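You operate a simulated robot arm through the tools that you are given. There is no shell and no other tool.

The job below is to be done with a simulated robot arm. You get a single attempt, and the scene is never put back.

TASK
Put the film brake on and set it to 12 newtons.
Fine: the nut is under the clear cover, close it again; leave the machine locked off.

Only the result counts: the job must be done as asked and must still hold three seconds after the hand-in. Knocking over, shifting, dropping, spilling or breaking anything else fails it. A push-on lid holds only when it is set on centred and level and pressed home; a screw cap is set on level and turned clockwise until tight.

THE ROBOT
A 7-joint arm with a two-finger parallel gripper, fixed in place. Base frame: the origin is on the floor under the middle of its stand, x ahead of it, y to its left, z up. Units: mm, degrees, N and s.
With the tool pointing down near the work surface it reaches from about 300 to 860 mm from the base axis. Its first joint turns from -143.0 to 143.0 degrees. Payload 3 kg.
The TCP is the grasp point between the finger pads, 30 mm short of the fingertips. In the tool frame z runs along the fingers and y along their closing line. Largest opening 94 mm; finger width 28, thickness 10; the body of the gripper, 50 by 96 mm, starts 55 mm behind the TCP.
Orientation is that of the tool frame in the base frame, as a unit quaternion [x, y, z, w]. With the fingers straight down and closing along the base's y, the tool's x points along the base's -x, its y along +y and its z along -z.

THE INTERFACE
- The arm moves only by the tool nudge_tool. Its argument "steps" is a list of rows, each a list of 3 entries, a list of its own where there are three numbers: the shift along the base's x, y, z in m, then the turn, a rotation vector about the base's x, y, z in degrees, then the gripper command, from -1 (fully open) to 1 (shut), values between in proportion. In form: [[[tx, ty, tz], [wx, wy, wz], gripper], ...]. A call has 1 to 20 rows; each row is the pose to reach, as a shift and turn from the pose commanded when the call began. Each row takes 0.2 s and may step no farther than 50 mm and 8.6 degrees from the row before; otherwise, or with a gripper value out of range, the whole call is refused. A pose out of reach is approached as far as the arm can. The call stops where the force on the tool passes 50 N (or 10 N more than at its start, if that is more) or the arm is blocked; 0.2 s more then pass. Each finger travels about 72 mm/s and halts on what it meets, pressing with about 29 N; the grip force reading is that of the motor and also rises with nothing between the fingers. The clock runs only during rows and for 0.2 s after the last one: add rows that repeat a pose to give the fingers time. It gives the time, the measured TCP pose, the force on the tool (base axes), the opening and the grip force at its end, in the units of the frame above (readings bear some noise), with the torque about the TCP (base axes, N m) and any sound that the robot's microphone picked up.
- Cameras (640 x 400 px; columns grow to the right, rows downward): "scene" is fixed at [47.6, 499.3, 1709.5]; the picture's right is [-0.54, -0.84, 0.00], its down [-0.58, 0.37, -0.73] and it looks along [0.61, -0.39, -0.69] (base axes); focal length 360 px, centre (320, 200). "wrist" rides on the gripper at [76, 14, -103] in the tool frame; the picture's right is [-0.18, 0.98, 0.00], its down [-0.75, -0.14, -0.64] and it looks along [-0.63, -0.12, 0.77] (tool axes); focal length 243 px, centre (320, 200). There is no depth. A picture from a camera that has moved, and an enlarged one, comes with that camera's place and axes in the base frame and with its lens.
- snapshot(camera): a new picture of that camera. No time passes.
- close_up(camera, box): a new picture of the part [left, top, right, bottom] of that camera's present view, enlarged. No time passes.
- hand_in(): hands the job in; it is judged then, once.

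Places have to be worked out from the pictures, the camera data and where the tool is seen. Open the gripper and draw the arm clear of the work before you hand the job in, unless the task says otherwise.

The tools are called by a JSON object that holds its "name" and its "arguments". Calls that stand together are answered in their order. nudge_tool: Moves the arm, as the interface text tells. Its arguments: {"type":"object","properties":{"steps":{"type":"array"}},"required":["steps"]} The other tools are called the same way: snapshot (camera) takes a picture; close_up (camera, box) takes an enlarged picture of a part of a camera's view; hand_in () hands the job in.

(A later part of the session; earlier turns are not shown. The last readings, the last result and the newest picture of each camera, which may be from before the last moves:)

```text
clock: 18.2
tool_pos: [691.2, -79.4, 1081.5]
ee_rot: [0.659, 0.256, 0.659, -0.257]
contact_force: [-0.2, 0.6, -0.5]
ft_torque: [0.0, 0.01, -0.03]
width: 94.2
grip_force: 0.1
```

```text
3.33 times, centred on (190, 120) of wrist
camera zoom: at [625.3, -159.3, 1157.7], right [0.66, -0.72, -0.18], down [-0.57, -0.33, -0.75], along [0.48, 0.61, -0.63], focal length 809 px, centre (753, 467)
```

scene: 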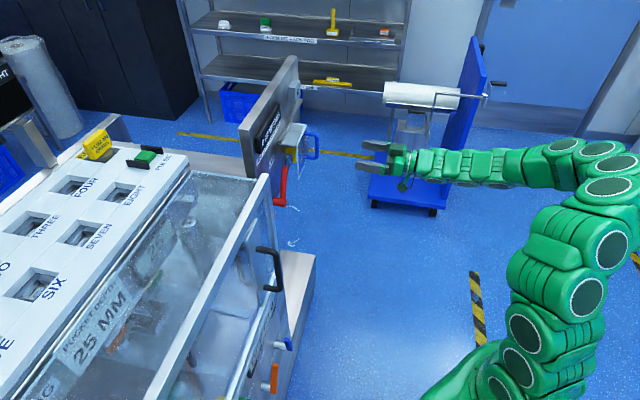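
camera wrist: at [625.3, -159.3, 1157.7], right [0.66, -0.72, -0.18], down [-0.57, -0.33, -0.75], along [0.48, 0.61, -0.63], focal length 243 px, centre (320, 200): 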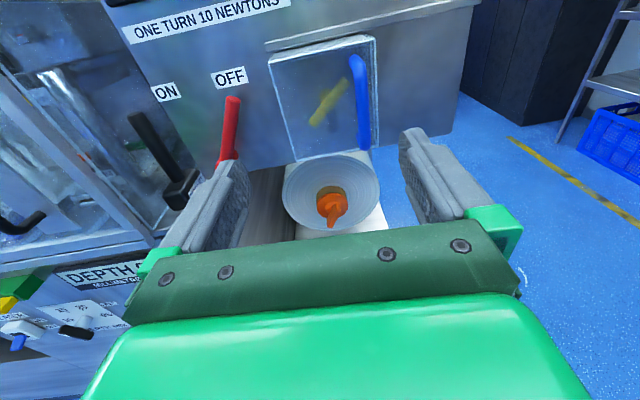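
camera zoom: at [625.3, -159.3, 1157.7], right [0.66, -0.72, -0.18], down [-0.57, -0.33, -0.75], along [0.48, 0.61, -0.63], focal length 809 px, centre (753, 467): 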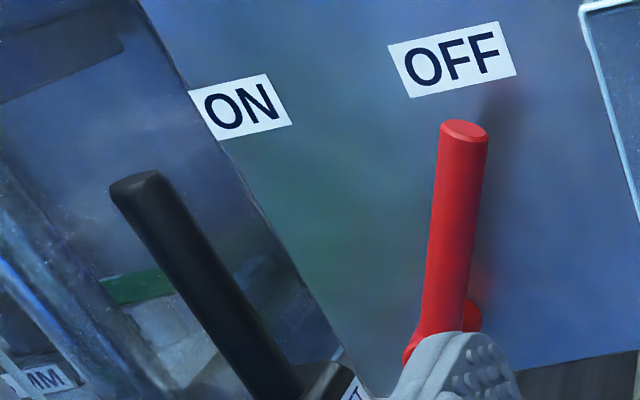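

The cover clearly has a top, front and right wall and hangs under a long rail reaching the right edge of the panel, so it slides right. First the lever: I close the fingers and go to a point to the right of the lever's upper end, about 58 mm short of the final depth.

{"name": "nudge_tool", "arguments": {"steps": [[[0.0121, 0.0401, -0.0079], [0, 0, 0], 1], [[0.0243, 0.0802, -0.0158], [0, 0, 0], 1], [[0.0364, 0.1203, -0.0236], [0, 0, 0], 1], [[0.0485, 0.1604, -0.0315], [0, 0, 0], 1], [[0.0485, 0.1604, -0.0315], [0, 0, 0], 1]]}}

{"name": "snapshot", "arguments": {"camera": "wrist"}}

{"name": "close_up", "arguments": {"camera": "scene", "box": [220, 90, 400, 230]}}

```text
clock: 19.4
tool_pos: [740.8, 81.3, 1048.9]
ee_rot: [0.659, 0.257, 0.659, -0.257]
contact_force: [-1.0, 0.2, -0.2]
ft_torque: [0.02, 0.0, -0.01]
width: 0.0
grip_force: 29.0
```

```text
taken
camera wrist: at [674.6, 1.8, 1125.4], right [0.66, -0.72, -0.18], down [-0.57, -0.33, -0.75], along [0.49, 0.6, -0.63], focal length 243 px, centre (320, 200)
```

wrist: 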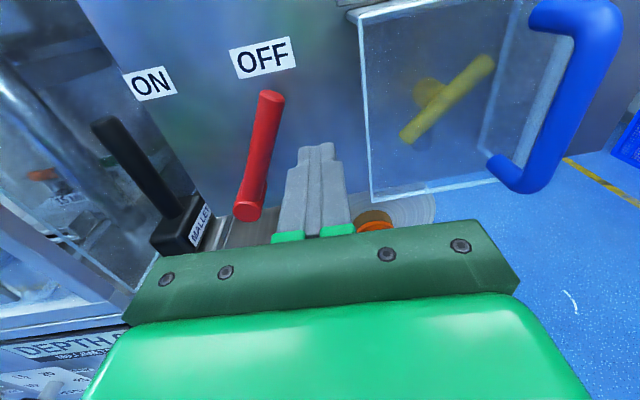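

```text
2.86 times, centred on (310, 160) of scene
camera zoom: at [47.6, 499.3, 1709.5], right [-0.54, -0.84, 0.0], down [-0.58, 0.37, -0.73], along [0.61, -0.39, -0.69], focal length 1030 px, centre (349, 314)
```

zoom: 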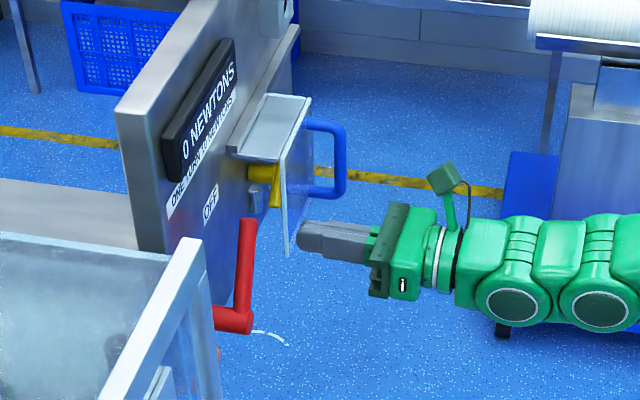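

The tool is at panel coordinates (d 601, u 440, z 1049), right of the lever and left of the cover as wanted. I advance 57 mm toward the panel, so the fingertips pass beside the lever bar.

{"name": "nudge_tool", "arguments": {"steps": [[[0.0105, 0.0096, 0], [0, 0, 0], 1], [[0.021, 0.0193, 0], [0, 0, 0], 1], [[0.0315, 0.0289, 0], [0, 0, 0], 1], [[0.042, 0.0385, 0], [0, 0, 0], 1], [[0.042, 0.0385, 0], [0, 0, 0], 1]]}}

{"name": "snapshot", "arguments": {"camera": "wrist"}}

{"name": "close_up", "arguments": {"camera": "scene", "box": [230, 100, 350, 220]}}

```text
clock: 20.6
tool_pos: [781.7, 120.6, 1050.2]
ee_rot: [0.659, 0.257, 0.659, -0.256]
contact_force: [-0.3, -0.3, 0.1]
ft_torque: [0.0, 0.0, 0.01]
width: 0.2
grip_force: 28.6
```

```text
taken
camera wrist: at [715.4, 40.5, 1125.9], right [0.66, -0.72, -0.18], down [-0.57, -0.33, -0.75], along [0.48, 0.61, -0.63], focal length 243 px, centre (320, 200)
```

wrist: 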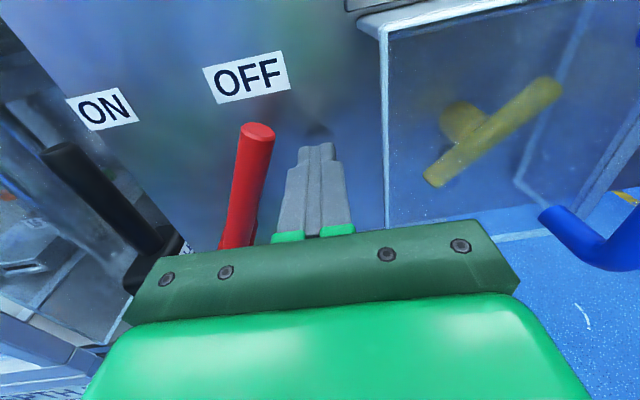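

```text
3.33 times, centred on (290, 160) of scene
camera zoom: at [47.6, 499.3, 1709.5], right [-0.54, -0.84, 0.0], down [-0.58, 0.37, -0.73], along [0.61, -0.39, -0.69], focal length 1202 px, centre (420, 333)
```

zoom: 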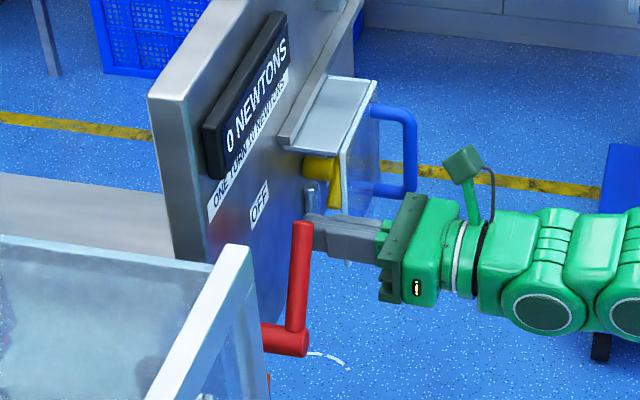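

Fingertips are beside the lever, past its centre line, without contact. I go 5 mm deeper and then push left along the panel in small steps to swing the lever toward ON.

{"name": "nudge_tool", "arguments": {"steps": [[[0.0037, 0.0034, 0], [0, 0, 0], 1], [[-0.0033, 0.011, 0], [0, 0, 0], 1], [[-0.0103, 0.0186, 0], [0, 0, 0], 1], [[-0.0173, 0.0263, 0], [0, 0, 0], 1], [[-0.0243, 0.0339, 0], [0, 0, 0], 1], [[-0.0312, 0.0415, 0], [0, 0, 0], 1], [[-0.0382, 0.0491, 0], [0, 0, 0], 1], [[-0.0452, 0.0568, 0], [0, 0, 0], 1], [[-0.0522, 0.0644, 0], [0, 0, 0], 1], [[-0.0522, 0.0644, 0], [0, 0, 0], 1]]}}

{"name": "snapshot", "arguments": {"camera": "wrist"}}

{"name": "close_up", "arguments": {"camera": "scene", "box": [230, 100, 350, 220]}}

```text
clock: 22.8
tool_pos: [730.6, 185.1, 1051.1]
ee_rot: [0.659, 0.256, 0.659, -0.256]
contact_force: [-0.7, -0.7, -0.3]
ft_torque: [-0.02, 0.0, 0.03]
width: 0.0
grip_force: 29.2
```

```text
taken
camera wrist: at [663.7, 103.8, 1126.9], right [0.66, -0.72, -0.18], down [-0.57, -0.33, -0.75], along [0.48, 0.61, -0.63], focal length 243 px, centre (320, 200)
```

wrist: 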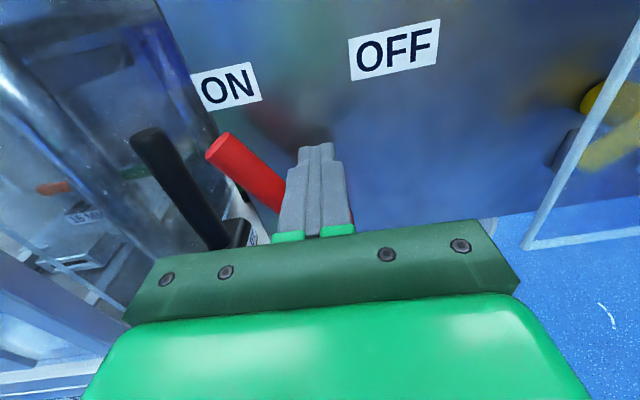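

```text
3.33 times, centred on (290, 160) of scene
camera zoom: at [47.6, 499.3, 1709.5], right [-0.54, -0.84, 0.0], down [-0.58, 0.37, -0.73], along [0.61, -0.39, -0.69], focal length 1202 px, centre (420, 333)
```

zoom: 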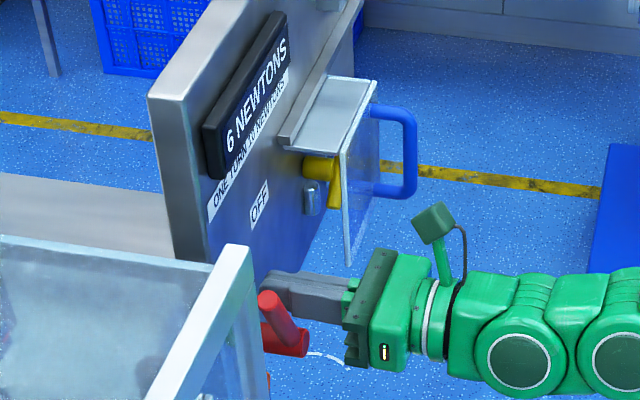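

The read-out has jumped from 0 to 6 NEWTONS, so the brake is on at 6 N. I push up to 14 mm further in small steps to make sure that the lever is at its end stop.

{"name": "nudge_tool", "arguments": {"steps": [[[-0.0024, 0.0026, 0], [0, 0, 0], 1], [[-0.0047, 0.0052, 0], [0, 0, 0], 1], [[-0.0071, 0.0077, 0], [0, 0, 0], 1], [[-0.0095, 0.0103, 0], [0, 0, 0], 1]]}}

{"name": "snapshot", "arguments": {"camera": "wrist"}}

{"name": "close_up", "arguments": {"camera": "scene", "box": [230, 100, 350, 220]}}

```text
clock: 23.7
tool_pos: [724.2, 187.2, 1050.4]
ee_rot: [0.66, 0.252, 0.661, -0.253]
contact_force: [9.2, -9.5, 7.1]
ft_torque: [-0.05, -0.12, -0.12]
width: 0.0
grip_force: 29.2
stopped in row 4: the force on the tool passed its limit at 55 N (the readings are from after the stop); the commanded pose is now the measured one
```

```text
taken
camera wrist: at [657.6, 106.6, 1126.8], right [0.66, -0.73, -0.19], down [-0.57, -0.32, -0.75], along [0.49, 0.6, -0.63], focal length 243 px, centre (320, 200)
```

wrist: 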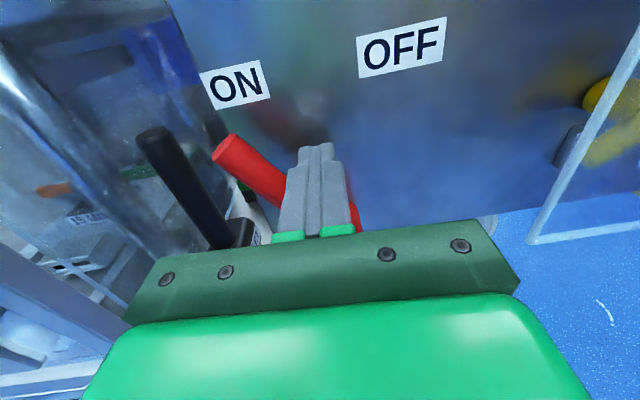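

```text
3.33 times, centred on (290, 160) of scene
camera zoom: at [47.6, 499.3, 1709.5], right [-0.54, -0.84, 0.0], down [-0.58, 0.37, -0.73], along [0.61, -0.39, -0.69], focal length 1202 px, centre (420, 333)
```

zoom: 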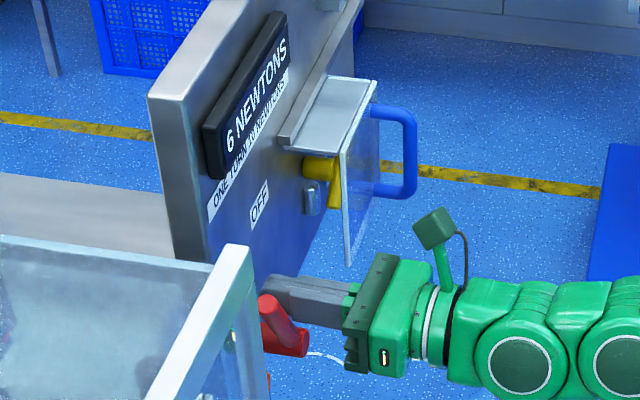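

The lever is hard against its ON stop (55 N reached, read-out stays 6 N), so 6 N more is needed = 0.6 turn. I back off to the right, restore the small yaw error, and retract from the panel.

{"name": "nudge_tool", "arguments": {"steps": [[[0.0101, -0.011, 0], [0, 0, 0.3], 1], [[0.0203, -0.0221, 0], [0, 0, 0.6], 1], [[-0.0067, -0.0469, 0], [0, 0, 0.6], 1], [[-0.0338, -0.0717, 0], [0, 0, 0.6], 1], [[-0.0608, -0.0964, 0], [0, 0, 0.6], 1], [[-0.0608, -0.0964, 0], [0, 0, 0.6], 1]]}}

{"name": "snapshot", "arguments": {"camera": "wrist"}}

{"name": "close_up", "arguments": {"camera": "scene", "box": [230, 90, 350, 230]}}

```text
clock: 25.1
tool_pos: [665.1, 88.7, 1050.9]
ee_rot: [0.658, 0.257, 0.659, -0.258]
contact_force: [0.3, 0.2, 0.8]
ft_torque: [0.01, -0.01, -0.01]
width: 0.0
grip_force: 29.5
```

```text
taken
camera wrist: at [598.6, 9.1, 1126.7], right [0.67, -0.72, -0.18], down [-0.57, -0.33, -0.75], along [0.48, 0.61, -0.63], focal length 243 px, centre (320, 200)
```

wrist: 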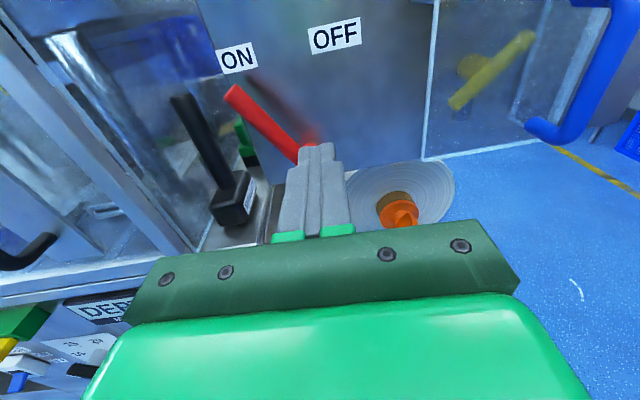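

```text
2.86 times, centred on (290, 160) of scene
camera zoom: at [47.6, 499.3, 1709.5], right [-0.54, -0.84, 0.0], down [-0.58, 0.37, -0.73], along [0.61, -0.39, -0.69], focal length 1030 px, centre (406, 314)
```

zoom: 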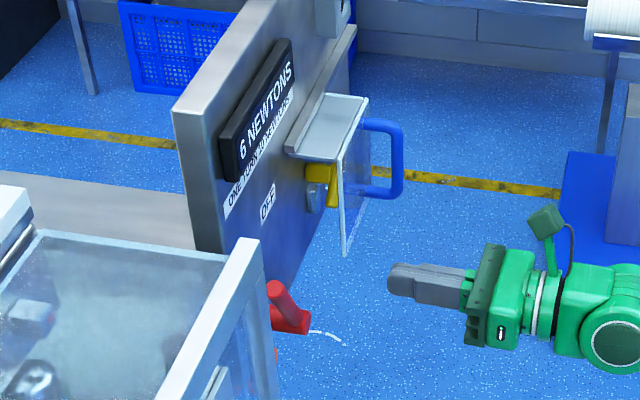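

The lever stays at ON. Now I move right along the panel (staying back at d≈540) to the blue handle at u≈568, half opening the gripper.

{"name": "nudge_tool", "arguments": {"steps": [[[0.0292, -0.0356, 0], [0, 0, 0], 0], [[0.0584, -0.0712, 0], [0, 0, 0], 0], [[0.0877, -0.1069, 0], [0, 0, 0], 0], [[0.1169, -0.1425, 0.001], [0, 0, 0], 0], [[0.1169, -0.1425, 0.001], [0, 0, 0], 0]]}}

{"name": "snapshot", "arguments": {"camera": "wrist"}}

{"name": "close_up", "arguments": {"camera": "scene", "box": [230, 90, 350, 230]}}

```text
clock: 26.3
tool_pos: [780.2, -49.9, 1052.4]
ee_rot: [0.658, 0.257, 0.659, -0.258]
contact_force: [0.7, 1.0, 0.6]
ft_torque: [-0.01, 0.02, -0.02]
width: 46.9
grip_force: 0.0
```

```text
taken
camera wrist: at [714.4, -130.7, 1127.8], right [0.67, -0.72, -0.19], down [-0.57, -0.33, -0.75], along [0.48, 0.61, -0.63], focal length 243 px, centre (320, 200)
```

wrist: 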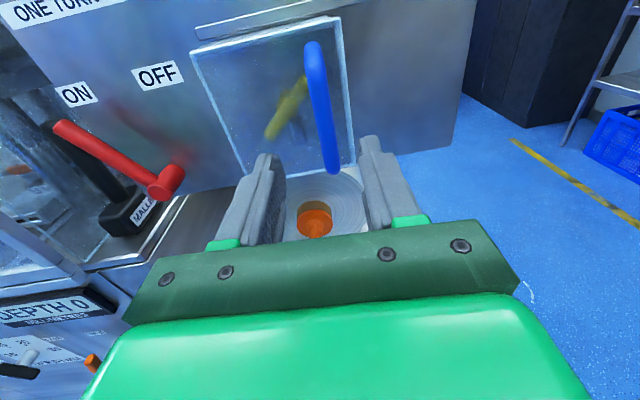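

```text
2.86 times, centred on (290, 160) of scene
camera zoom: at [47.6, 499.3, 1709.5], right [-0.54, -0.84, 0.0], down [-0.58, 0.37, -0.73], along [0.61, -0.39, -0.69], focal length 1030 px, centre (406, 314)
```

zoom: 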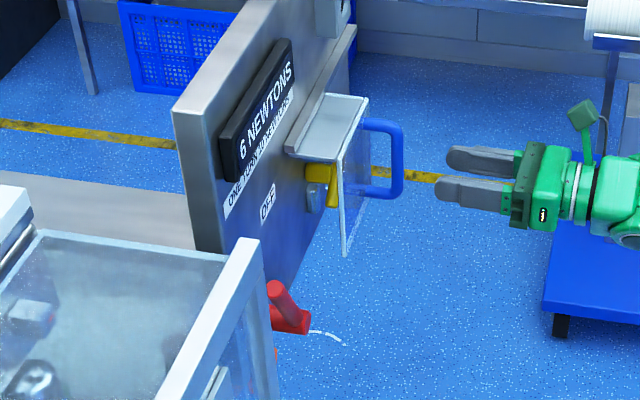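

The handle bar (u≈569) is lined up between the fingers. I advance 76 mm so the fingers straddle the bar, with tips about 10 mm short of the cover.

{"name": "nudge_tool", "arguments": {"steps": [[[0.0175, 0.0092, 0], [0, 0, 0], 0], [[0.0316, 0.0221, 0], [0, 0, 0], 0], [[0.0457, 0.0351, 0], [0, 0, 0], 0], [[0.0598, 0.048, 0], [0, 0, 0], 0], [[0.0598, 0.048, 0], [0, 0, 0], 0]]}}

{"name": "snapshot", "arguments": {"camera": "wrist"}}

{"name": "close_up", "arguments": {"camera": "scene", "box": [230, 90, 350, 230]}}

```text
clock: 27.5
tool_pos: [839.4, -3.2, 1051.6]
ee_rot: [0.659, 0.255, 0.659, -0.258]
contact_force: [-0.1, -0.2, 0.5]
ft_torque: [0.01, 0.02, -0.02]
width: 47.1
grip_force: 0.2
```

```text
taken
camera wrist: at [773.6, -83.5, 1127.4], right [0.67, -0.72, -0.19], down [-0.57, -0.33, -0.75], along [0.48, 0.61, -0.63], focal length 243 px, centre (320, 200)
```

wrist: 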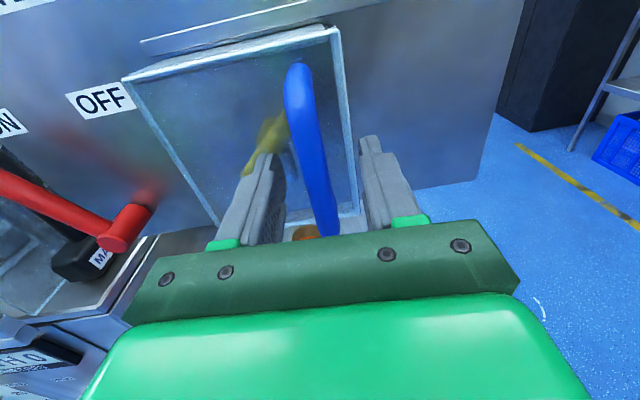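

```text
2.86 times, centred on (290, 160) of scene
camera zoom: at [47.6, 499.3, 1709.5], right [-0.54, -0.84, 0.0], down [-0.58, 0.37, -0.73], along [0.61, -0.39, -0.69], focal length 1030 px, centre (406, 314)
```

zoom: 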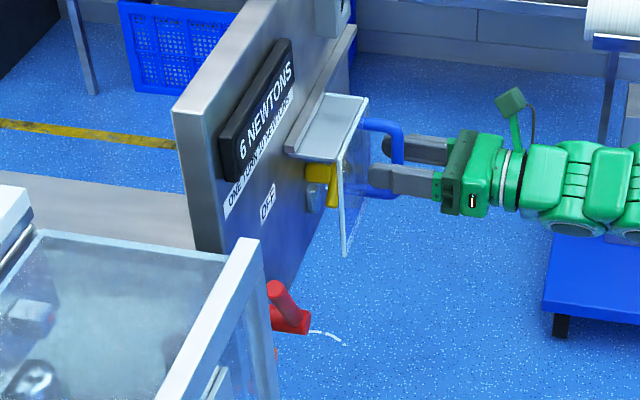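

The fingers straddle the handle. I test the slide by pushing right in small steps, 30 mm in total (contact expected after about 15 mm).

{"name": "nudge_tool", "arguments": {"steps": [[[0.0041, -0.0044, 0], [0, 0, 0], 0], [[0.0081, -0.0088, 0], [0, 0, 0], 0], [[0.0122, -0.0133, 0], [0, 0, 0], 0], [[0.0162, -0.0177, 0], [0, 0, 0], 0], [[0.0203, -0.0221, 0], [0, 0, 0], 0], [[0.0203, -0.0221, 0], [0, 0, 0], 0]]}}

{"name": "snapshot", "arguments": {"camera": "wrist"}}

{"name": "close_up", "arguments": {"camera": "scene", "box": [230, 90, 350, 230]}}

```text
clock: 28.9
tool_pos: [860.6, -27.3, 1053.6]
ee_rot: [0.658, 0.257, 0.659, -0.258]
contact_force: [-1.5, 1.2, 1.1]
ft_torque: [0.08, 0.03, 0.0]
width: 48.1
grip_force: 0.6
```

```text
taken
camera wrist: at [794.2, -106.4, 1128.9], right [0.67, -0.72, -0.18], down [-0.57, -0.33, -0.75], along [0.48, 0.61, -0.63], focal length 243 px, centre (320, 200)
```

wrist: 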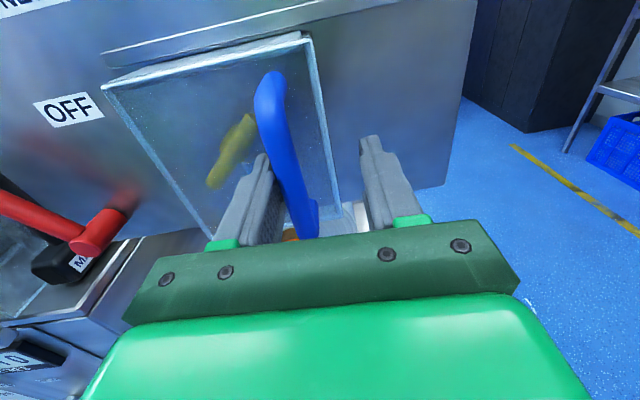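

```text
2.86 times, centred on (290, 160) of scene
camera zoom: at [47.6, 499.3, 1709.5], right [-0.54, -0.84, 0.0], down [-0.58, 0.37, -0.73], along [0.61, -0.39, -0.69], focal length 1030 px, centre (406, 314)
```

zoom: 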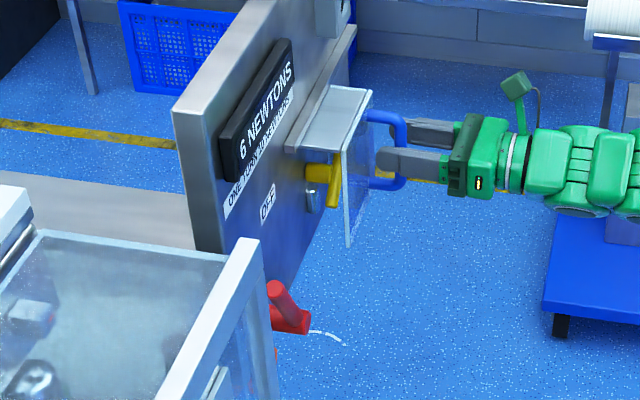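

The cover slides freely to the right on its rail. I keep pushing it right, up to 110 mm further, until it is open.

{"name": "nudge_tool", "arguments": {"steps": [[[0.0068, -0.0074, 0], [0, 0, 0], 0], [[0.0135, -0.0147, 0], [0, 0, 0], 0], [[0.0203, -0.0221, 0], [0, 0, 0], 0], [[0.027, -0.0295, 0], [0, 0, 0], 0], [[0.0338, -0.0369, 0], [0, 0, 0], 0], [[0.0405, -0.0442, 0], [0, 0, 0], 0], [[0.0473, -0.0516, 0], [0, 0, 0], 0], [[0.054, -0.059, 0], [0, 0, 0], 0], [[0.0608, -0.0664, 0], [0, 0, 0], 0], [[0.0676, -0.0737, 0], [0, 0, 0], 0], [[0.0743, -0.0811, 0], [0, 0, 0], 0], [[0.0743, -0.0811, 0], [0, 0, 0], 0]]}}

{"name": "snapshot", "arguments": {"camera": "wrist"}}

{"name": "close_up", "arguments": {"camera": "scene", "box": [230, 70, 370, 210]}}

```text
clock: 31.5
tool_pos: [935.3, -106.7, 1051.2]
ee_rot: [0.658, 0.257, 0.659, -0.258]
contact_force: [-1.1, 1.7, -0.8]
ft_torque: [-0.04, -0.02, 0.01]
width: 48.0
grip_force: 1.1
```

```text
taken
camera wrist: at [868.2, -187.0, 1127.2], right [0.67, -0.72, -0.18], down [-0.57, -0.33, -0.75], along [0.48, 0.61, -0.63], focal length 243 px, centre (320, 200)
```

wrist: 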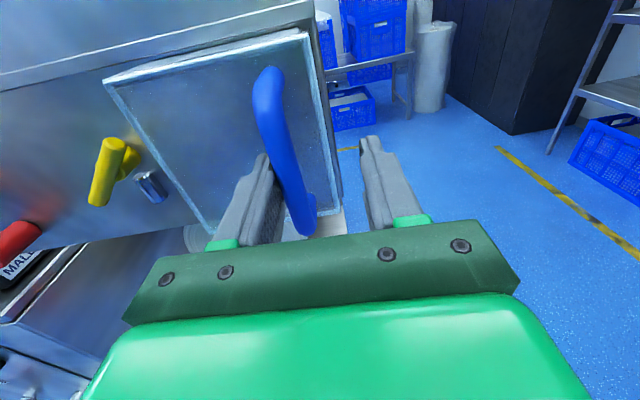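

```text
2.86 times, centred on (300, 140) of scene
camera zoom: at [47.6, 499.3, 1709.5], right [-0.54, -0.84, 0.0], down [-0.58, 0.37, -0.73], along [0.61, -0.39, -0.69], focal length 1030 px, centre (377, 371)
```

zoom: 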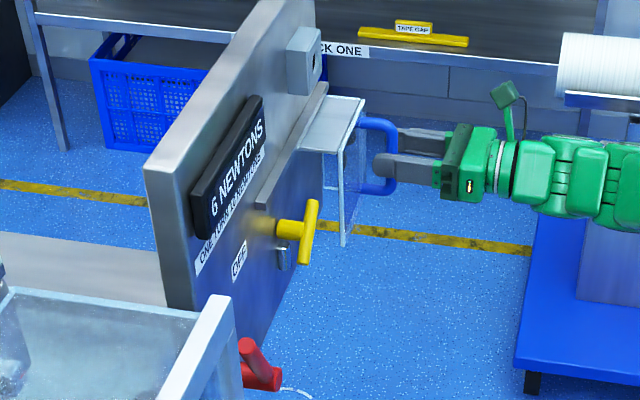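

The cover is slid clear and the yellow T-bar nut is exposed, with a small silver stub on the panel beside it. I ease off the handle, back out, and take a look at the nut from straight ahead.

{"name": "nudge_tool", "arguments": {"steps": [[[-0.0088, 0.0096, 0], [0, 0, 0], 0], [[-0.0309, -0.0107, 0], [0, 0, 0], 0], [[-0.053, -0.031, 0], [0, 0, 0], 0], [[-0.0751, -0.0512, 0], [0, 0, 0], 0], [[-0.1062, -0.0353, 0.01], [0, 0, 0], 0], [[-0.1365, -0.0039, 0.02], [0, 0, 0], 0], [[-0.1669, 0.0293, 0.03], [0, 0, 0], 0], [[-0.1972, 0.0624, 0.03], [0, 0, 0], 0], [[-0.1972, 0.0624, 0.03], [0, 0, 0], 0]]}}

{"name": "snapshot", "arguments": {"camera": "wrist"}}

{"name": "close_up", "arguments": {"camera": "scene", "box": [250, 90, 350, 190]}}

```text
clock: 33.5
tool_pos: [737.1, -43.4, 1080.2]
ee_rot: [0.658, 0.257, 0.659, -0.258]
contact_force: [0.2, -0.4, 0.9]
ft_torque: [-0.02, 0.01, -0.01]
width: 46.9
grip_force: 0.1
```

```text
taken
camera wrist: at [671.7, -123.8, 1155.9], right [0.67, -0.72, -0.18], down [-0.57, -0.33, -0.75], along [0.48, 0.61, -0.63], focal length 243 px, centre (320, 200)
```

wrist: 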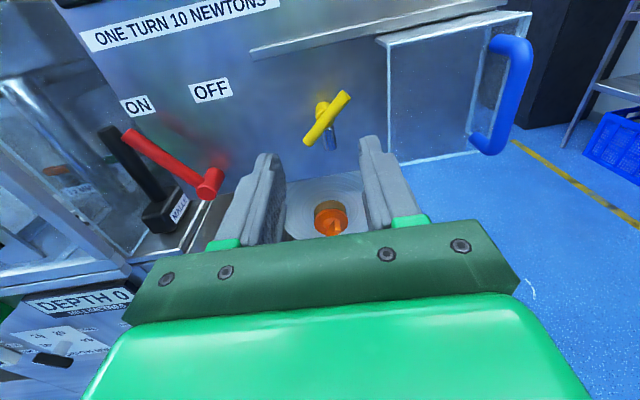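

```text
4.00 times, centred on (300, 140) of scene
camera zoom: at [47.6, 499.3, 1709.5], right [-0.54, -0.84, 0.0], down [-0.58, 0.37, -0.73], along [0.61, -0.39, -0.69], focal length 1442 px, centre (400, 440)
```

zoom: 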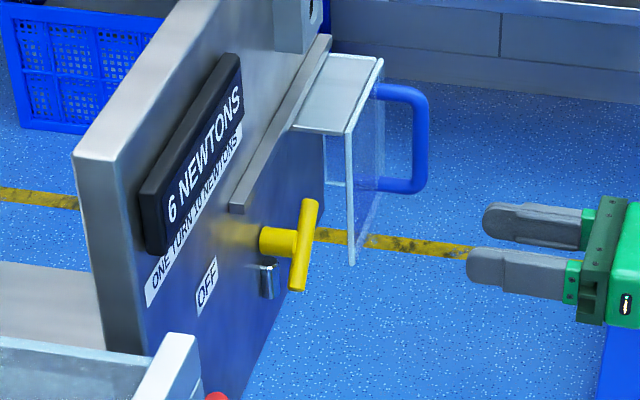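

The cover stays open. I enlarge the nut and stub in both views.

{"name": "close_up", "arguments": {"camera": "wrist", "box": [290, 80, 370, 160]}}

{"name": "close_up", "arguments": {"camera": "scene", "box": [300, 130, 340, 170]}}

{"name": "close_up", "arguments": {"camera": "scene", "box": [280, 125, 340, 170]}}

```text
5.00 times, centred on (330, 120) of wrist
camera zoom: at [671.7, -123.8, 1155.9], right [0.67, -0.72, -0.18], down [-0.57, -0.33, -0.75], along [0.48, 0.61, -0.63], focal length 1213 px, centre (270, 600)
```

zoom: 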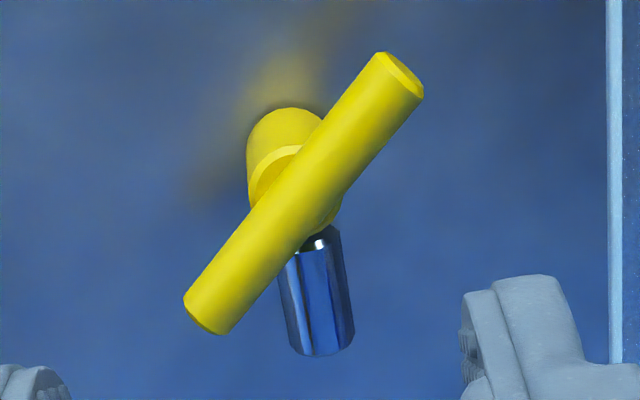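

```text
10.00 times, centred on (320, 150) of scene
camera zoom: at [47.6, 499.3, 1709.5], right [-0.54, -0.84, 0.0], down [-0.58, 0.37, -0.73], along [0.61, -0.39, -0.69], focal length 3605 px, centre (320, 700)
```

zoom: 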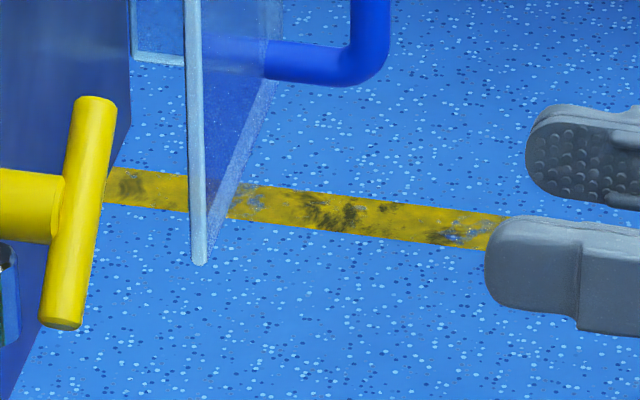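

```text
8.89 times, centred on (310, 148) of scene
camera zoom: at [47.6, 499.3, 1709.5], right [-0.54, -0.84, 0.0], down [-0.58, 0.37, -0.73], along [0.61, -0.39, -0.69], focal length 3205 px, centre (409, 667)
```

zoom: 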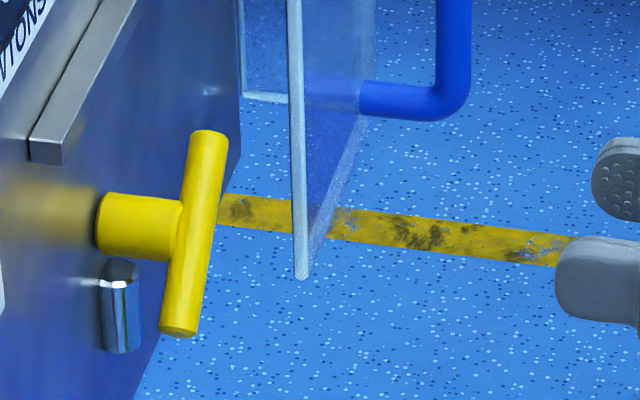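

The nut: a T-bar about 70 mm long and 13 mm thick, centre at panel coordinates (d≈677, u≈532.5, z≈1048), lying about 41° above horizontal to the right; the silver stub sits flush near the panel below it (d>692), so I keep fingertips short of it. I roll the tool counter-clockwise 131° (closing line square to the bar, leaving a long clockwise stroke) and line up with the nut axis.

{"name": "nudge_tool", "arguments": {"steps": [[[0.0001, -0.0001, -0.002], [-6.04, -5.53, 0], 0], [[0.0002, -0.0002, -0.004], [-12.08, -11.06, 0], 0], [[0.0003, -0.0003, -0.006], [-18.11, -16.6, 0], 0], [[0.0004, -0.0005, -0.008], [-24.15, -22.13, 0], 0], [[0.0005, -0.0006, -0.01], [-30.19, -27.66, 0], 0], [[0.0006, -0.0007, -0.012], [-36.23, -33.19, 0], 0], [[0.0007, -0.0008, -0.014], [-42.26, -38.72, 0], 0], [[0.0008, -0.0009, -0.016], [-48.3, -44.26, 0], 0], [[0.001, -0.001, -0.018], [-54.34, -49.79, 0], 0], [[0.0011, -0.0011, -0.02], [-60.38, -55.32, 0], 0], [[0.0012, -0.0013, -0.022], [-66.41, -60.85, 0], 0], [[0.0013, -0.0014, -0.024], [-72.45, -66.39, 0], 0], [[0.0014, -0.0015, -0.026], [-78.49, -71.92, 0], 0], [[0.0015, -0.0016, -0.028], [-84.53, -77.45, 0], 0], [[0.0016, -0.0017, -0.03], [-90.57, -82.98, 0], 0], [[0.0017, -0.0018, -0.032], [-96.6, -88.5, 0], 0], [[0.0017, -0.0018, -0.032], [-96.6, -88.5, 0], 0]]}}

{"name": "snapshot", "arguments": {"camera": "wrist"}}

{"name": "close_up", "arguments": {"camera": "scene", "box": [250, 90, 370, 210]}}

```text
clock: 37.1
tool_pos: [739.4, -47.1, 1049.1]
ee_rot: [0.039, 0.707, 0.505, 0.494]
contact_force: [0.2, 0.8, -0.6]
ft_torque: [0.0, 0.01, -0.01]
width: 46.9
grip_force: 0.1
```

```text
taken
camera wrist: at [618.2, -66.8, 1010.5], right [-0.34, 0.37, 0.86], down [-0.03, -0.92, 0.39], along [0.94, 0.11, 0.32], focal length 243 px, centre (320, 200)
```

wrist: 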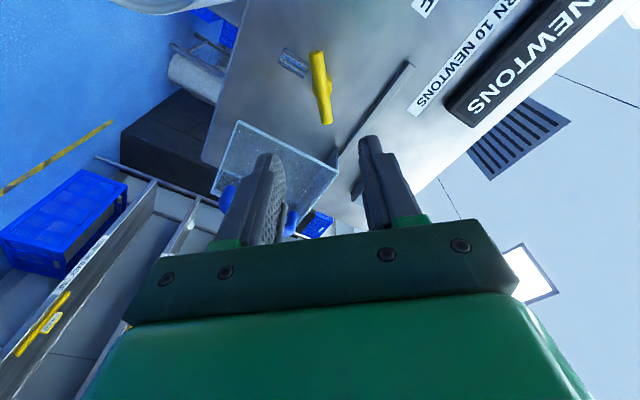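

```text
3.33 times, centred on (310, 150) of scene
camera zoom: at [47.6, 499.3, 1709.5], right [-0.54, -0.84, 0.0], down [-0.58, 0.37, -0.73], along [0.61, -0.39, -0.69], focal length 1202 px, centre (353, 367)
```

zoom: 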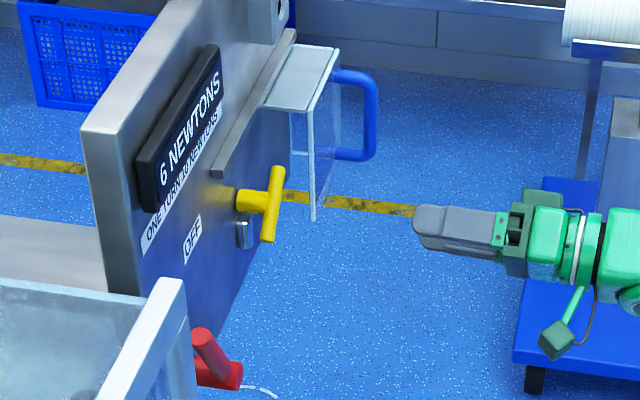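

Tool orientation is right. I enlarge the wrist view to refine the bar's centre and angle relative to the gripper.

{"name": "close_up", "arguments": {"camera": "wrist", "box": [270, 40, 370, 140]}}

```text
4.00 times, centred on (320, 90) of wrist
camera zoom: at [618.2, -66.8, 1010.5], right [-0.34, 0.37, 0.86], down [-0.03, -0.92, 0.39], along [0.94, 0.11, 0.32], focal length 970 px, centre (320, 640)
```

zoom: 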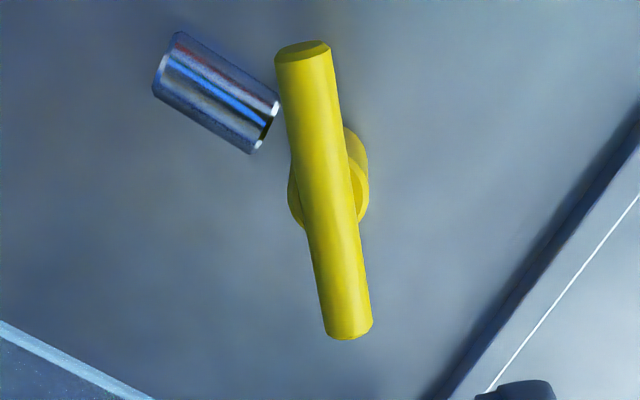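

The bar is square to the closing line within 1°, its centre 2.4 mm off along the closing direction and 1.5 mm across. I correct that and advance about 130 mm along the tool axis, stopping 14 mm short of the final depth for a check.

{"name": "nudge_tool", "arguments": {"steps": [[[0.02, 0.02, 0.0008], [0, 0, 0], 0], [[0.042, 0.0415, 0.0008], [0, 0, 0], 0], [[0.064, 0.0622, 0.0008], [0, 0, 0], 0], [[0.0832, 0.0799, 0.0008], [0, 0, 0], 0], [[0.0939, 0.0897, 0.0008], [0, 0, 0], 0], [[0.0939, 0.0897, 0.0008], [0, 0, 0], 0]]}}

{"name": "snapshot", "arguments": {"camera": "wrist"}}

{"name": "close_up", "arguments": {"camera": "scene", "box": [270, 110, 350, 190]}}

```text
clock: 38.5
tool_pos: [832.1, 45.4, 1051.0]
ee_rot: [0.041, 0.707, 0.506, 0.493]
contact_force: [0.5, -0.4, -0.4]
ft_torque: [0.02, 0.03, 0.01]
width: 47.1
grip_force: 0.1
```

```text
taken
camera wrist: at [711.2, 24.2, 1011.9], right [-0.34, 0.37, 0.86], down [-0.03, -0.92, 0.39], along [0.94, 0.11, 0.32], focal length 243 px, centre (320, 200)
```

wrist: 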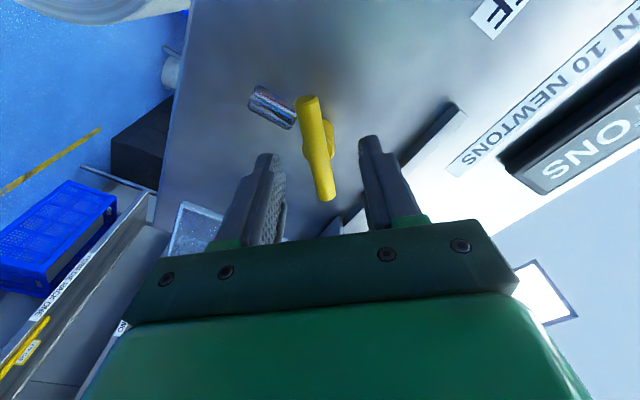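

```text
5.00 times, centred on (310, 150) of scene
camera zoom: at [47.6, 499.3, 1709.5], right [-0.54, -0.84, 0.0], down [-0.58, 0.37, -0.73], along [0.61, -0.39, -0.69], focal length 1803 px, centre (370, 450)
```

zoom: 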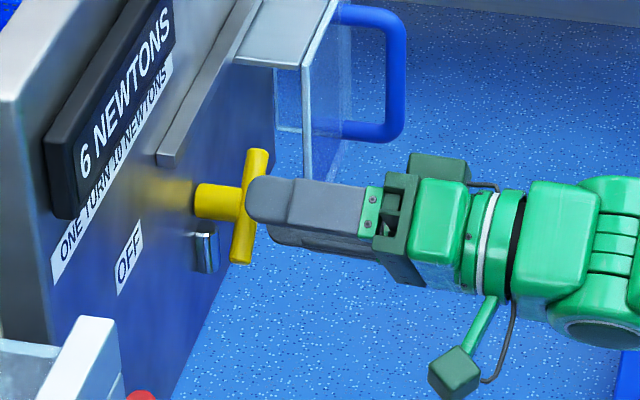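

Fingertips are now just level with the bar. I take an enlarged wrist view to re-check centring before the last 13 mm.

{"name": "close_up", "arguments": {"camera": "wrist", "box": [240, 80, 400, 220]}}

```text
2.86 times, centred on (320, 150) of wrist
camera zoom: at [711.2, 24.2, 1011.9], right [-0.34, 0.37, 0.86], down [-0.03, -0.92, 0.39], along [0.94, 0.11, 0.32], focal length 693 px, centre (320, 343)
```

zoom: 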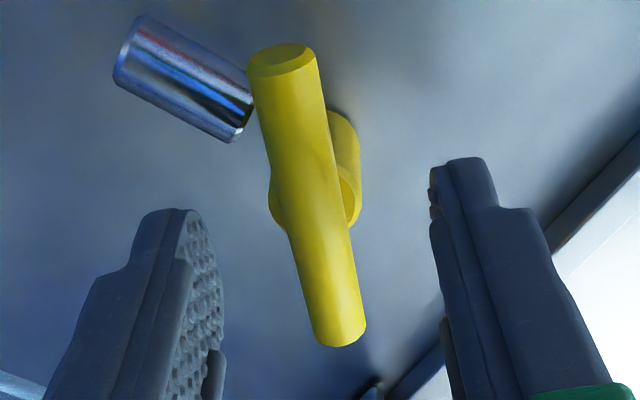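

Centred within about 0.5 mm along the closing direction. I advance the last 13 mm and close on the bar.

{"name": "nudge_tool", "arguments": {"steps": [[[0.0048, 0.0044, 0], [0, 0, 0], 0], [[0.0096, 0.0088, 0], [0, 0, 0], 0], [[0.0096, 0.0088, 0], [0, 0, 0], 0.5], [[0.0096, 0.0088, 0], [0, 0, 0], 1], [[0.0096, 0.0088, 0], [0, 0, 0], 1], [[0.0096, 0.0088, 0], [0, 0, 0], 1]]}}

{"name": "close_up", "arguments": {"camera": "wrist", "box": [220, 60, 420, 240]}}

{"name": "close_up", "arguments": {"camera": "scene", "box": [270, 110, 350, 190]}}

```text
clock: 39.9
tool_pos: [843.6, 51.6, 1049.9]
ee_rot: [0.04, 0.707, 0.506, 0.492]
contact_force: [7.9, 2.7, -4.1]
ft_torque: [-0.09, 0.05, -0.04]
width: 21.3
grip_force: 45.3
```

```text
2.22 times, centred on (320, 150) of wrist
camera zoom: at [721.3, 32.4, 1010.7], right [-0.34, 0.37, 0.86], down [-0.03, -0.92, 0.39], along [0.94, 0.11, 0.32], focal length 539 px, centre (320, 311)
```

zoom: 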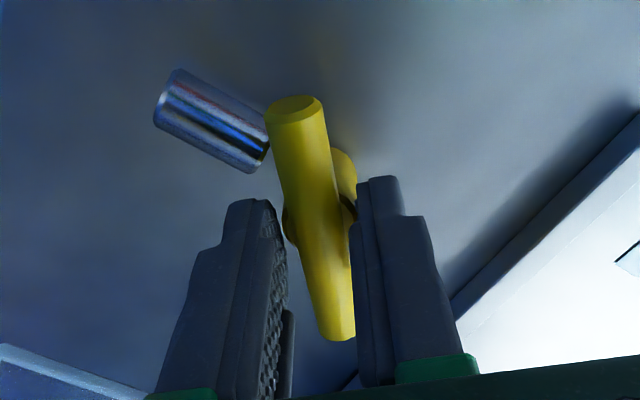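

```text
5.00 times, centred on (310, 150) of scene
camera zoom: at [47.6, 499.3, 1709.5], right [-0.54, -0.84, 0.0], down [-0.58, 0.37, -0.73], along [0.61, -0.39, -0.69], focal length 1803 px, centre (370, 450)
```

zoom: 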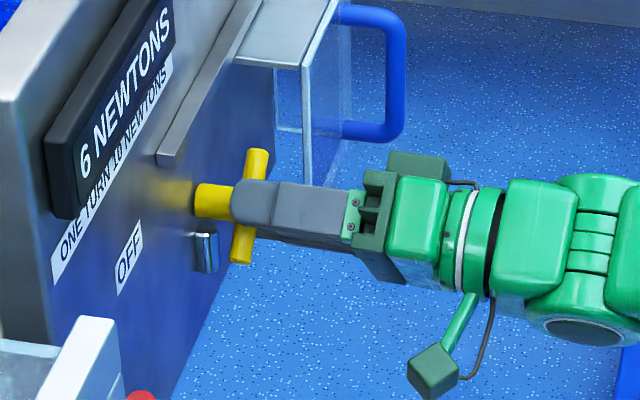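

The pads stopped at 21 mm: with tips at d≈687 they closed on the nut's round hub behind the bar. I reopen, back off 9 mm and close again so only the bar is gripped.

{"name": "nudge_tool", "arguments": {"steps": [[[0, 0, 0], [0, 0, 0], 0.2], [[0, 0, 0], [0, 0, 0], 0.2], [[-0.0066, -0.0061, 0], [0, 0, 0], 0.2], [[-0.0066, -0.0061, 0], [0, 0, 0], 0.6], [[-0.0066, -0.0061, 0], [0, 0, 0], 1], [[-0.0066, -0.0061, 0], [0, 0, 0], 1], [[-0.0066, -0.0061, 0], [0, 0, 0], 1]]}}

{"name": "close_up", "arguments": {"camera": "wrist", "box": [220, 60, 420, 240]}}

```text
clock: 41.5
tool_pos: [836.1, 46.9, 1050.9]
ee_rot: [0.04, 0.707, 0.506, 0.493]
contact_force: [-0.7, -3.0, -4.1]
ft_torque: [-0.07, 0.09, -0.21]
width: 13.4
grip_force: 44.9
```

```text
2.22 times, centred on (320, 150) of wrist
camera zoom: at [715.2, 26.2, 1011.1], right [-0.34, 0.37, 0.86], down [-0.03, -0.92, 0.39], along [0.94, 0.11, 0.32], focal length 539 px, centre (320, 311)
```

zoom: 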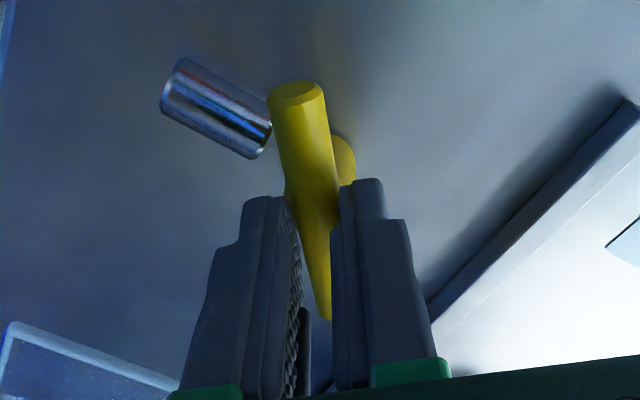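

The bar itself is gripped (13.4 mm) with only about 4 N side load, so the tool is well centred. I turn clockwise 40° about the tool axis in 8° steps and check force and read-out.

{"name": "nudge_tool", "arguments": {"steps": [[[0, 0, 0], [5.9, 5.4, 0], 1], [[0, 0, 0], [11.8, 10.81, 0], 1], [[0, 0, 0], [17.7, 16.21, 0], 1], [[0, 0, 0], [23.59, 21.62, 0], 1], [[0, 0, 0], [29.49, 27.02, 0], 1], [[0, 0, 0], [29.49, 27.02, 0], 1]]}}

{"name": "close_up", "arguments": {"camera": "wrist", "box": [220, 0, 460, 240]}}

{"name": "close_up", "arguments": {"camera": "scene", "box": [250, 90, 350, 190]}}

```text
clock: 42.9
tool_pos: [835.5, 47.4, 1049.2]
ee_rot: [0.28, 0.65, 0.645, 0.289]
contact_force: [-3.9, -6.6, -10.4]
ft_torque: [-0.23, 0.29, 0.1]
width: 13.0
grip_force: 44.8
```

```text
1.67 times, centred on (340, 120) of wrist
camera zoom: at [708.8, 32.7, 1063.2], right [0.12, -0.12, 0.99], down [0.04, -0.99, -0.13], along [0.99, 0.05, -0.11], focal length 404 px, centre (287, 333)
```

zoom: 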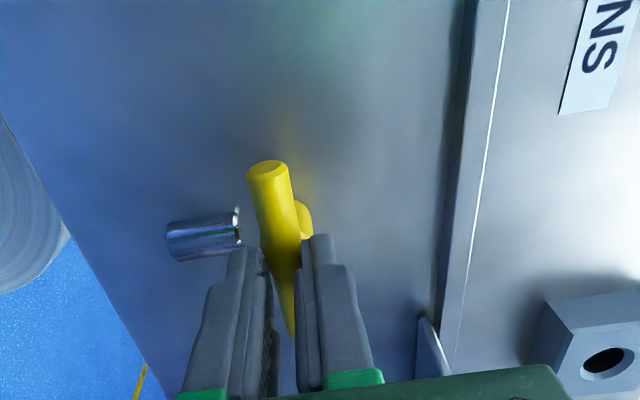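

```text
4.00 times, centred on (300, 140) of scene
camera zoom: at [47.6, 499.3, 1709.5], right [-0.54, -0.84, 0.0], down [-0.58, 0.37, -0.73], along [0.61, -0.39, -0.69], focal length 1442 px, centre (400, 440)
```

zoom: 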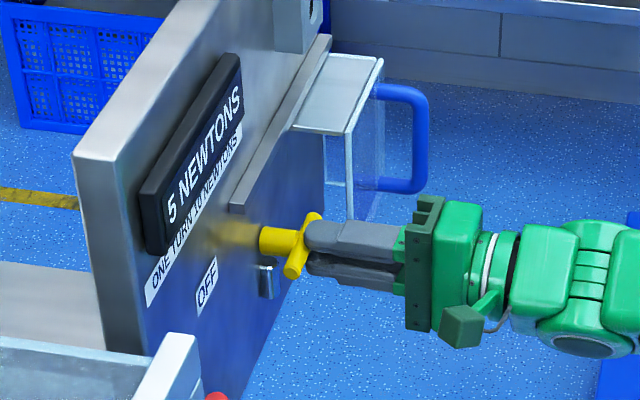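

The read-out went from 6 to 5, so clockwise lowers the brake force; it must be turned counter-clockwise. I lower 0.8 mm to relieve the side load and turn back 20° counter-clockwise, watching where the read-out changes to calibrate.

{"name": "nudge_tool", "arguments": {"steps": [[[0, 0, -0.0008], [-3.69, -3.38, 0], 1], [[0, 0, -0.0008], [-7.37, -6.76, 0], 1], [[0, 0, -0.0008], [-11.06, -10.13, 0], 1], [[0, 0, -0.0008], [-14.75, -13.51, 0], 1], [[0, 0, -0.0008], [-14.75, -13.51, 0], 1]]}}

{"name": "close_up", "arguments": {"camera": "scene", "box": [250, 100, 310, 150]}}

```text
clock: 44.1
tool_pos: [834.9, 46.4, 1050.8]
ee_rot: [0.161, 0.688, 0.585, 0.397]
contact_force: [-20.8, -13.0, -5.0]
ft_torque: [-0.22, 0.26, 0.53]
width: 12.0
grip_force: 45.0
```

```text
8.00 times, centred on (280, 125) of scene
camera zoom: at [47.6, 499.3, 1709.5], right [-0.54, -0.84, 0.0], down [-0.58, 0.37, -0.73], along [0.61, -0.39, -0.69], focal length 2884 px, centre (640, 800)
```

zoom: 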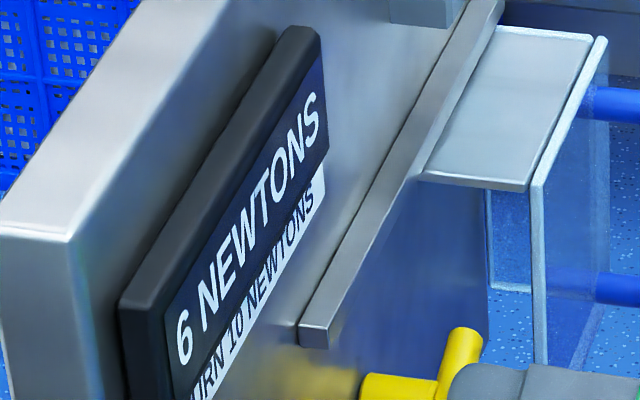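

The read-out is back at 6, but the grip is slipping off the front of the bar (width 12.0, 24 N pushing the tool back). I reopen, go 4.5 mm deeper (still short of the hub) and regrip.

{"name": "nudge_tool", "arguments": {"steps": [[[0, 0, 0], [0, 0, 0], 0.4], [[0, 0, 0], [0, 0, 0], 0.4], [[0.0033, 0.003, 0], [0, 0, 0], 0.4], [[0.0033, 0.003, 0], [0, 0, 0], 0.7], [[0.0033, 0.003, 0], [0, 0, 0], 1], [[0.0033, 0.003, 0], [0, 0, 0], 1], [[0.0033, 0.003, 0], [0, 0, 0], 1]]}}

{"name": "close_up", "arguments": {"camera": "wrist", "box": [220, 60, 420, 240]}}

{"name": "close_up", "arguments": {"camera": "scene", "box": [280, 125, 340, 170]}}

```text
clock: 45.7
tool_pos: [838.2, 49.8, 1049.7]
ee_rot: [0.161, 0.689, 0.585, 0.397]
contact_force: [-1.3, -1.1, -0.3]
ft_torque: [-0.05, 0.04, 0.18]
width: 13.5
grip_force: 45.2
```

```text
2.22 times, centred on (320, 150) of wrist
camera zoom: at [711.4, 35.7, 1036.1], right [-0.12, 0.13, 0.98], down [0.04, -0.99, 0.14], along [0.99, 0.05, 0.11], focal length 539 px, centre (320, 311)
```

zoom: 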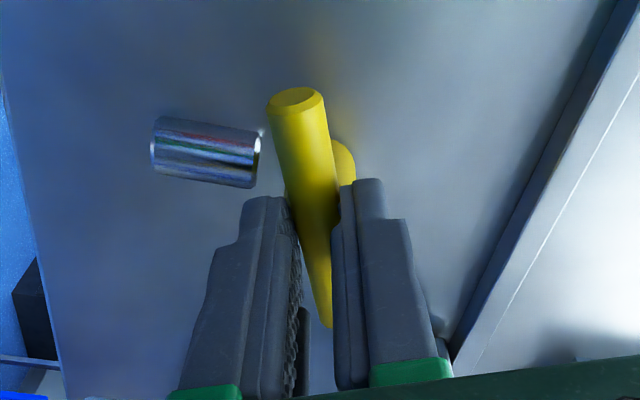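

```text
8.89 times, centred on (310, 148) of scene
camera zoom: at [47.6, 499.3, 1709.5], right [-0.54, -0.84, 0.0], down [-0.58, 0.37, -0.73], along [0.61, -0.39, -0.69], focal length 3205 px, centre (409, 667)
```

zoom: 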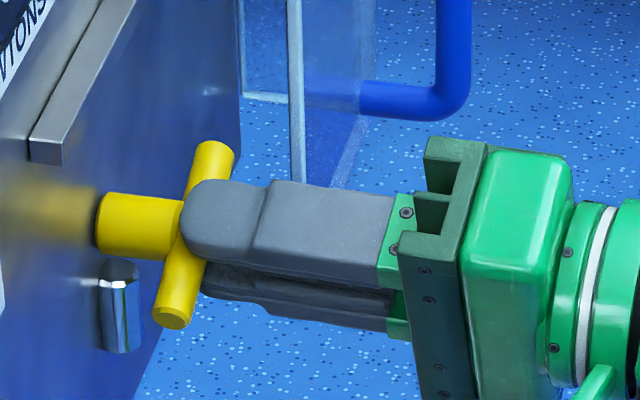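

Good grip now (13.5 mm, no residual force). I continue counter-clockwise 20° to the starting angle, then look at the read-out and go on in small steps to find where it changes to 7.

{"name": "nudge_tool", "arguments": {"steps": [[[0, 0, 0], [-3.69, -3.38, 0], 1], [[0, 0, 0], [-7.37, -6.76, 0], 1], [[0, 0, 0], [-11.06, -10.13, 0], 1], [[0, 0, 0], [-14.75, -13.51, 0], 1], [[0, 0, 0], [-17.7, -16.21, 0], 1], [[0, 0, 0], [-17.7, -16.21, 0], 1]]}}

{"name": "close_up", "arguments": {"camera": "scene", "box": [250, 100, 330, 170]}}

```text
clock: 47.1
tool_pos: [839.0, 49.0, 1049.2]
ee_rot: [0.016, 0.708, 0.488, 0.51]
contact_force: [-17.6, -2.9, -3.1]
ft_torque: [0.07, -0.03, 0.17]
width: 13.5
grip_force: 45.3
```

```text
5.71 times, centred on (290, 135) of scene
camera zoom: at [47.6, 499.3, 1709.5], right [-0.54, -0.84, 0.0], down [-0.58, 0.37, -0.73], along [0.61, -0.39, -0.69], focal length 2060 px, centre (491, 571)
```

zoom: 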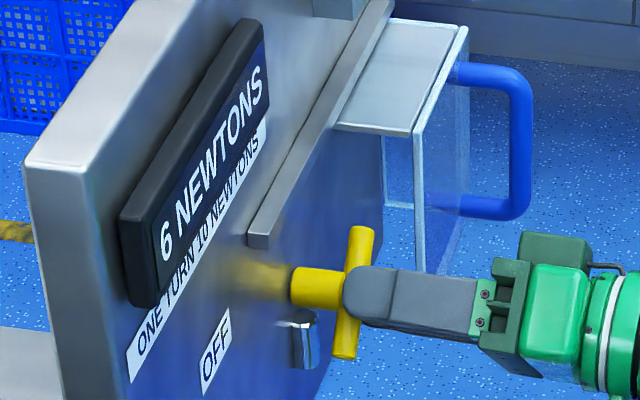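

Still 6 at 4° past the start. I go on in 4° steps.

{"name": "nudge_tool", "arguments": {"steps": [[[0, 0, 0], [-2.95, -2.7, 0], 1], [[0, 0, 0], [-2.95, -2.7, 0], 1]]}}

{"name": "close_up", "arguments": {"camera": "scene", "box": [250, 100, 330, 170]}}

```text
clock: 47.7
tool_pos: [839.2, 48.9, 1049.3]
ee_rot: [-0.009, 0.708, 0.471, 0.527]
contact_force: [-18.1, -1.2, -4.5]
ft_torque: [0.26, -0.22, 0.03]
width: 13.4
grip_force: 44.5
```

```text
5.71 times, centred on (290, 135) of scene
camera zoom: at [47.6, 499.3, 1709.5], right [-0.54, -0.84, 0.0], down [-0.58, 0.37, -0.73], along [0.61, -0.39, -0.69], focal length 2060 px, centre (491, 571)
```

zoom: 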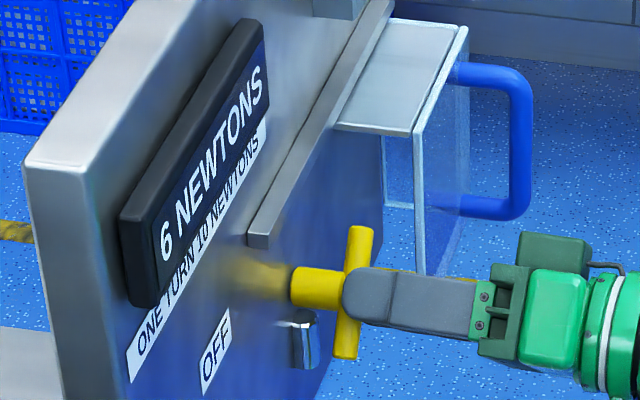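

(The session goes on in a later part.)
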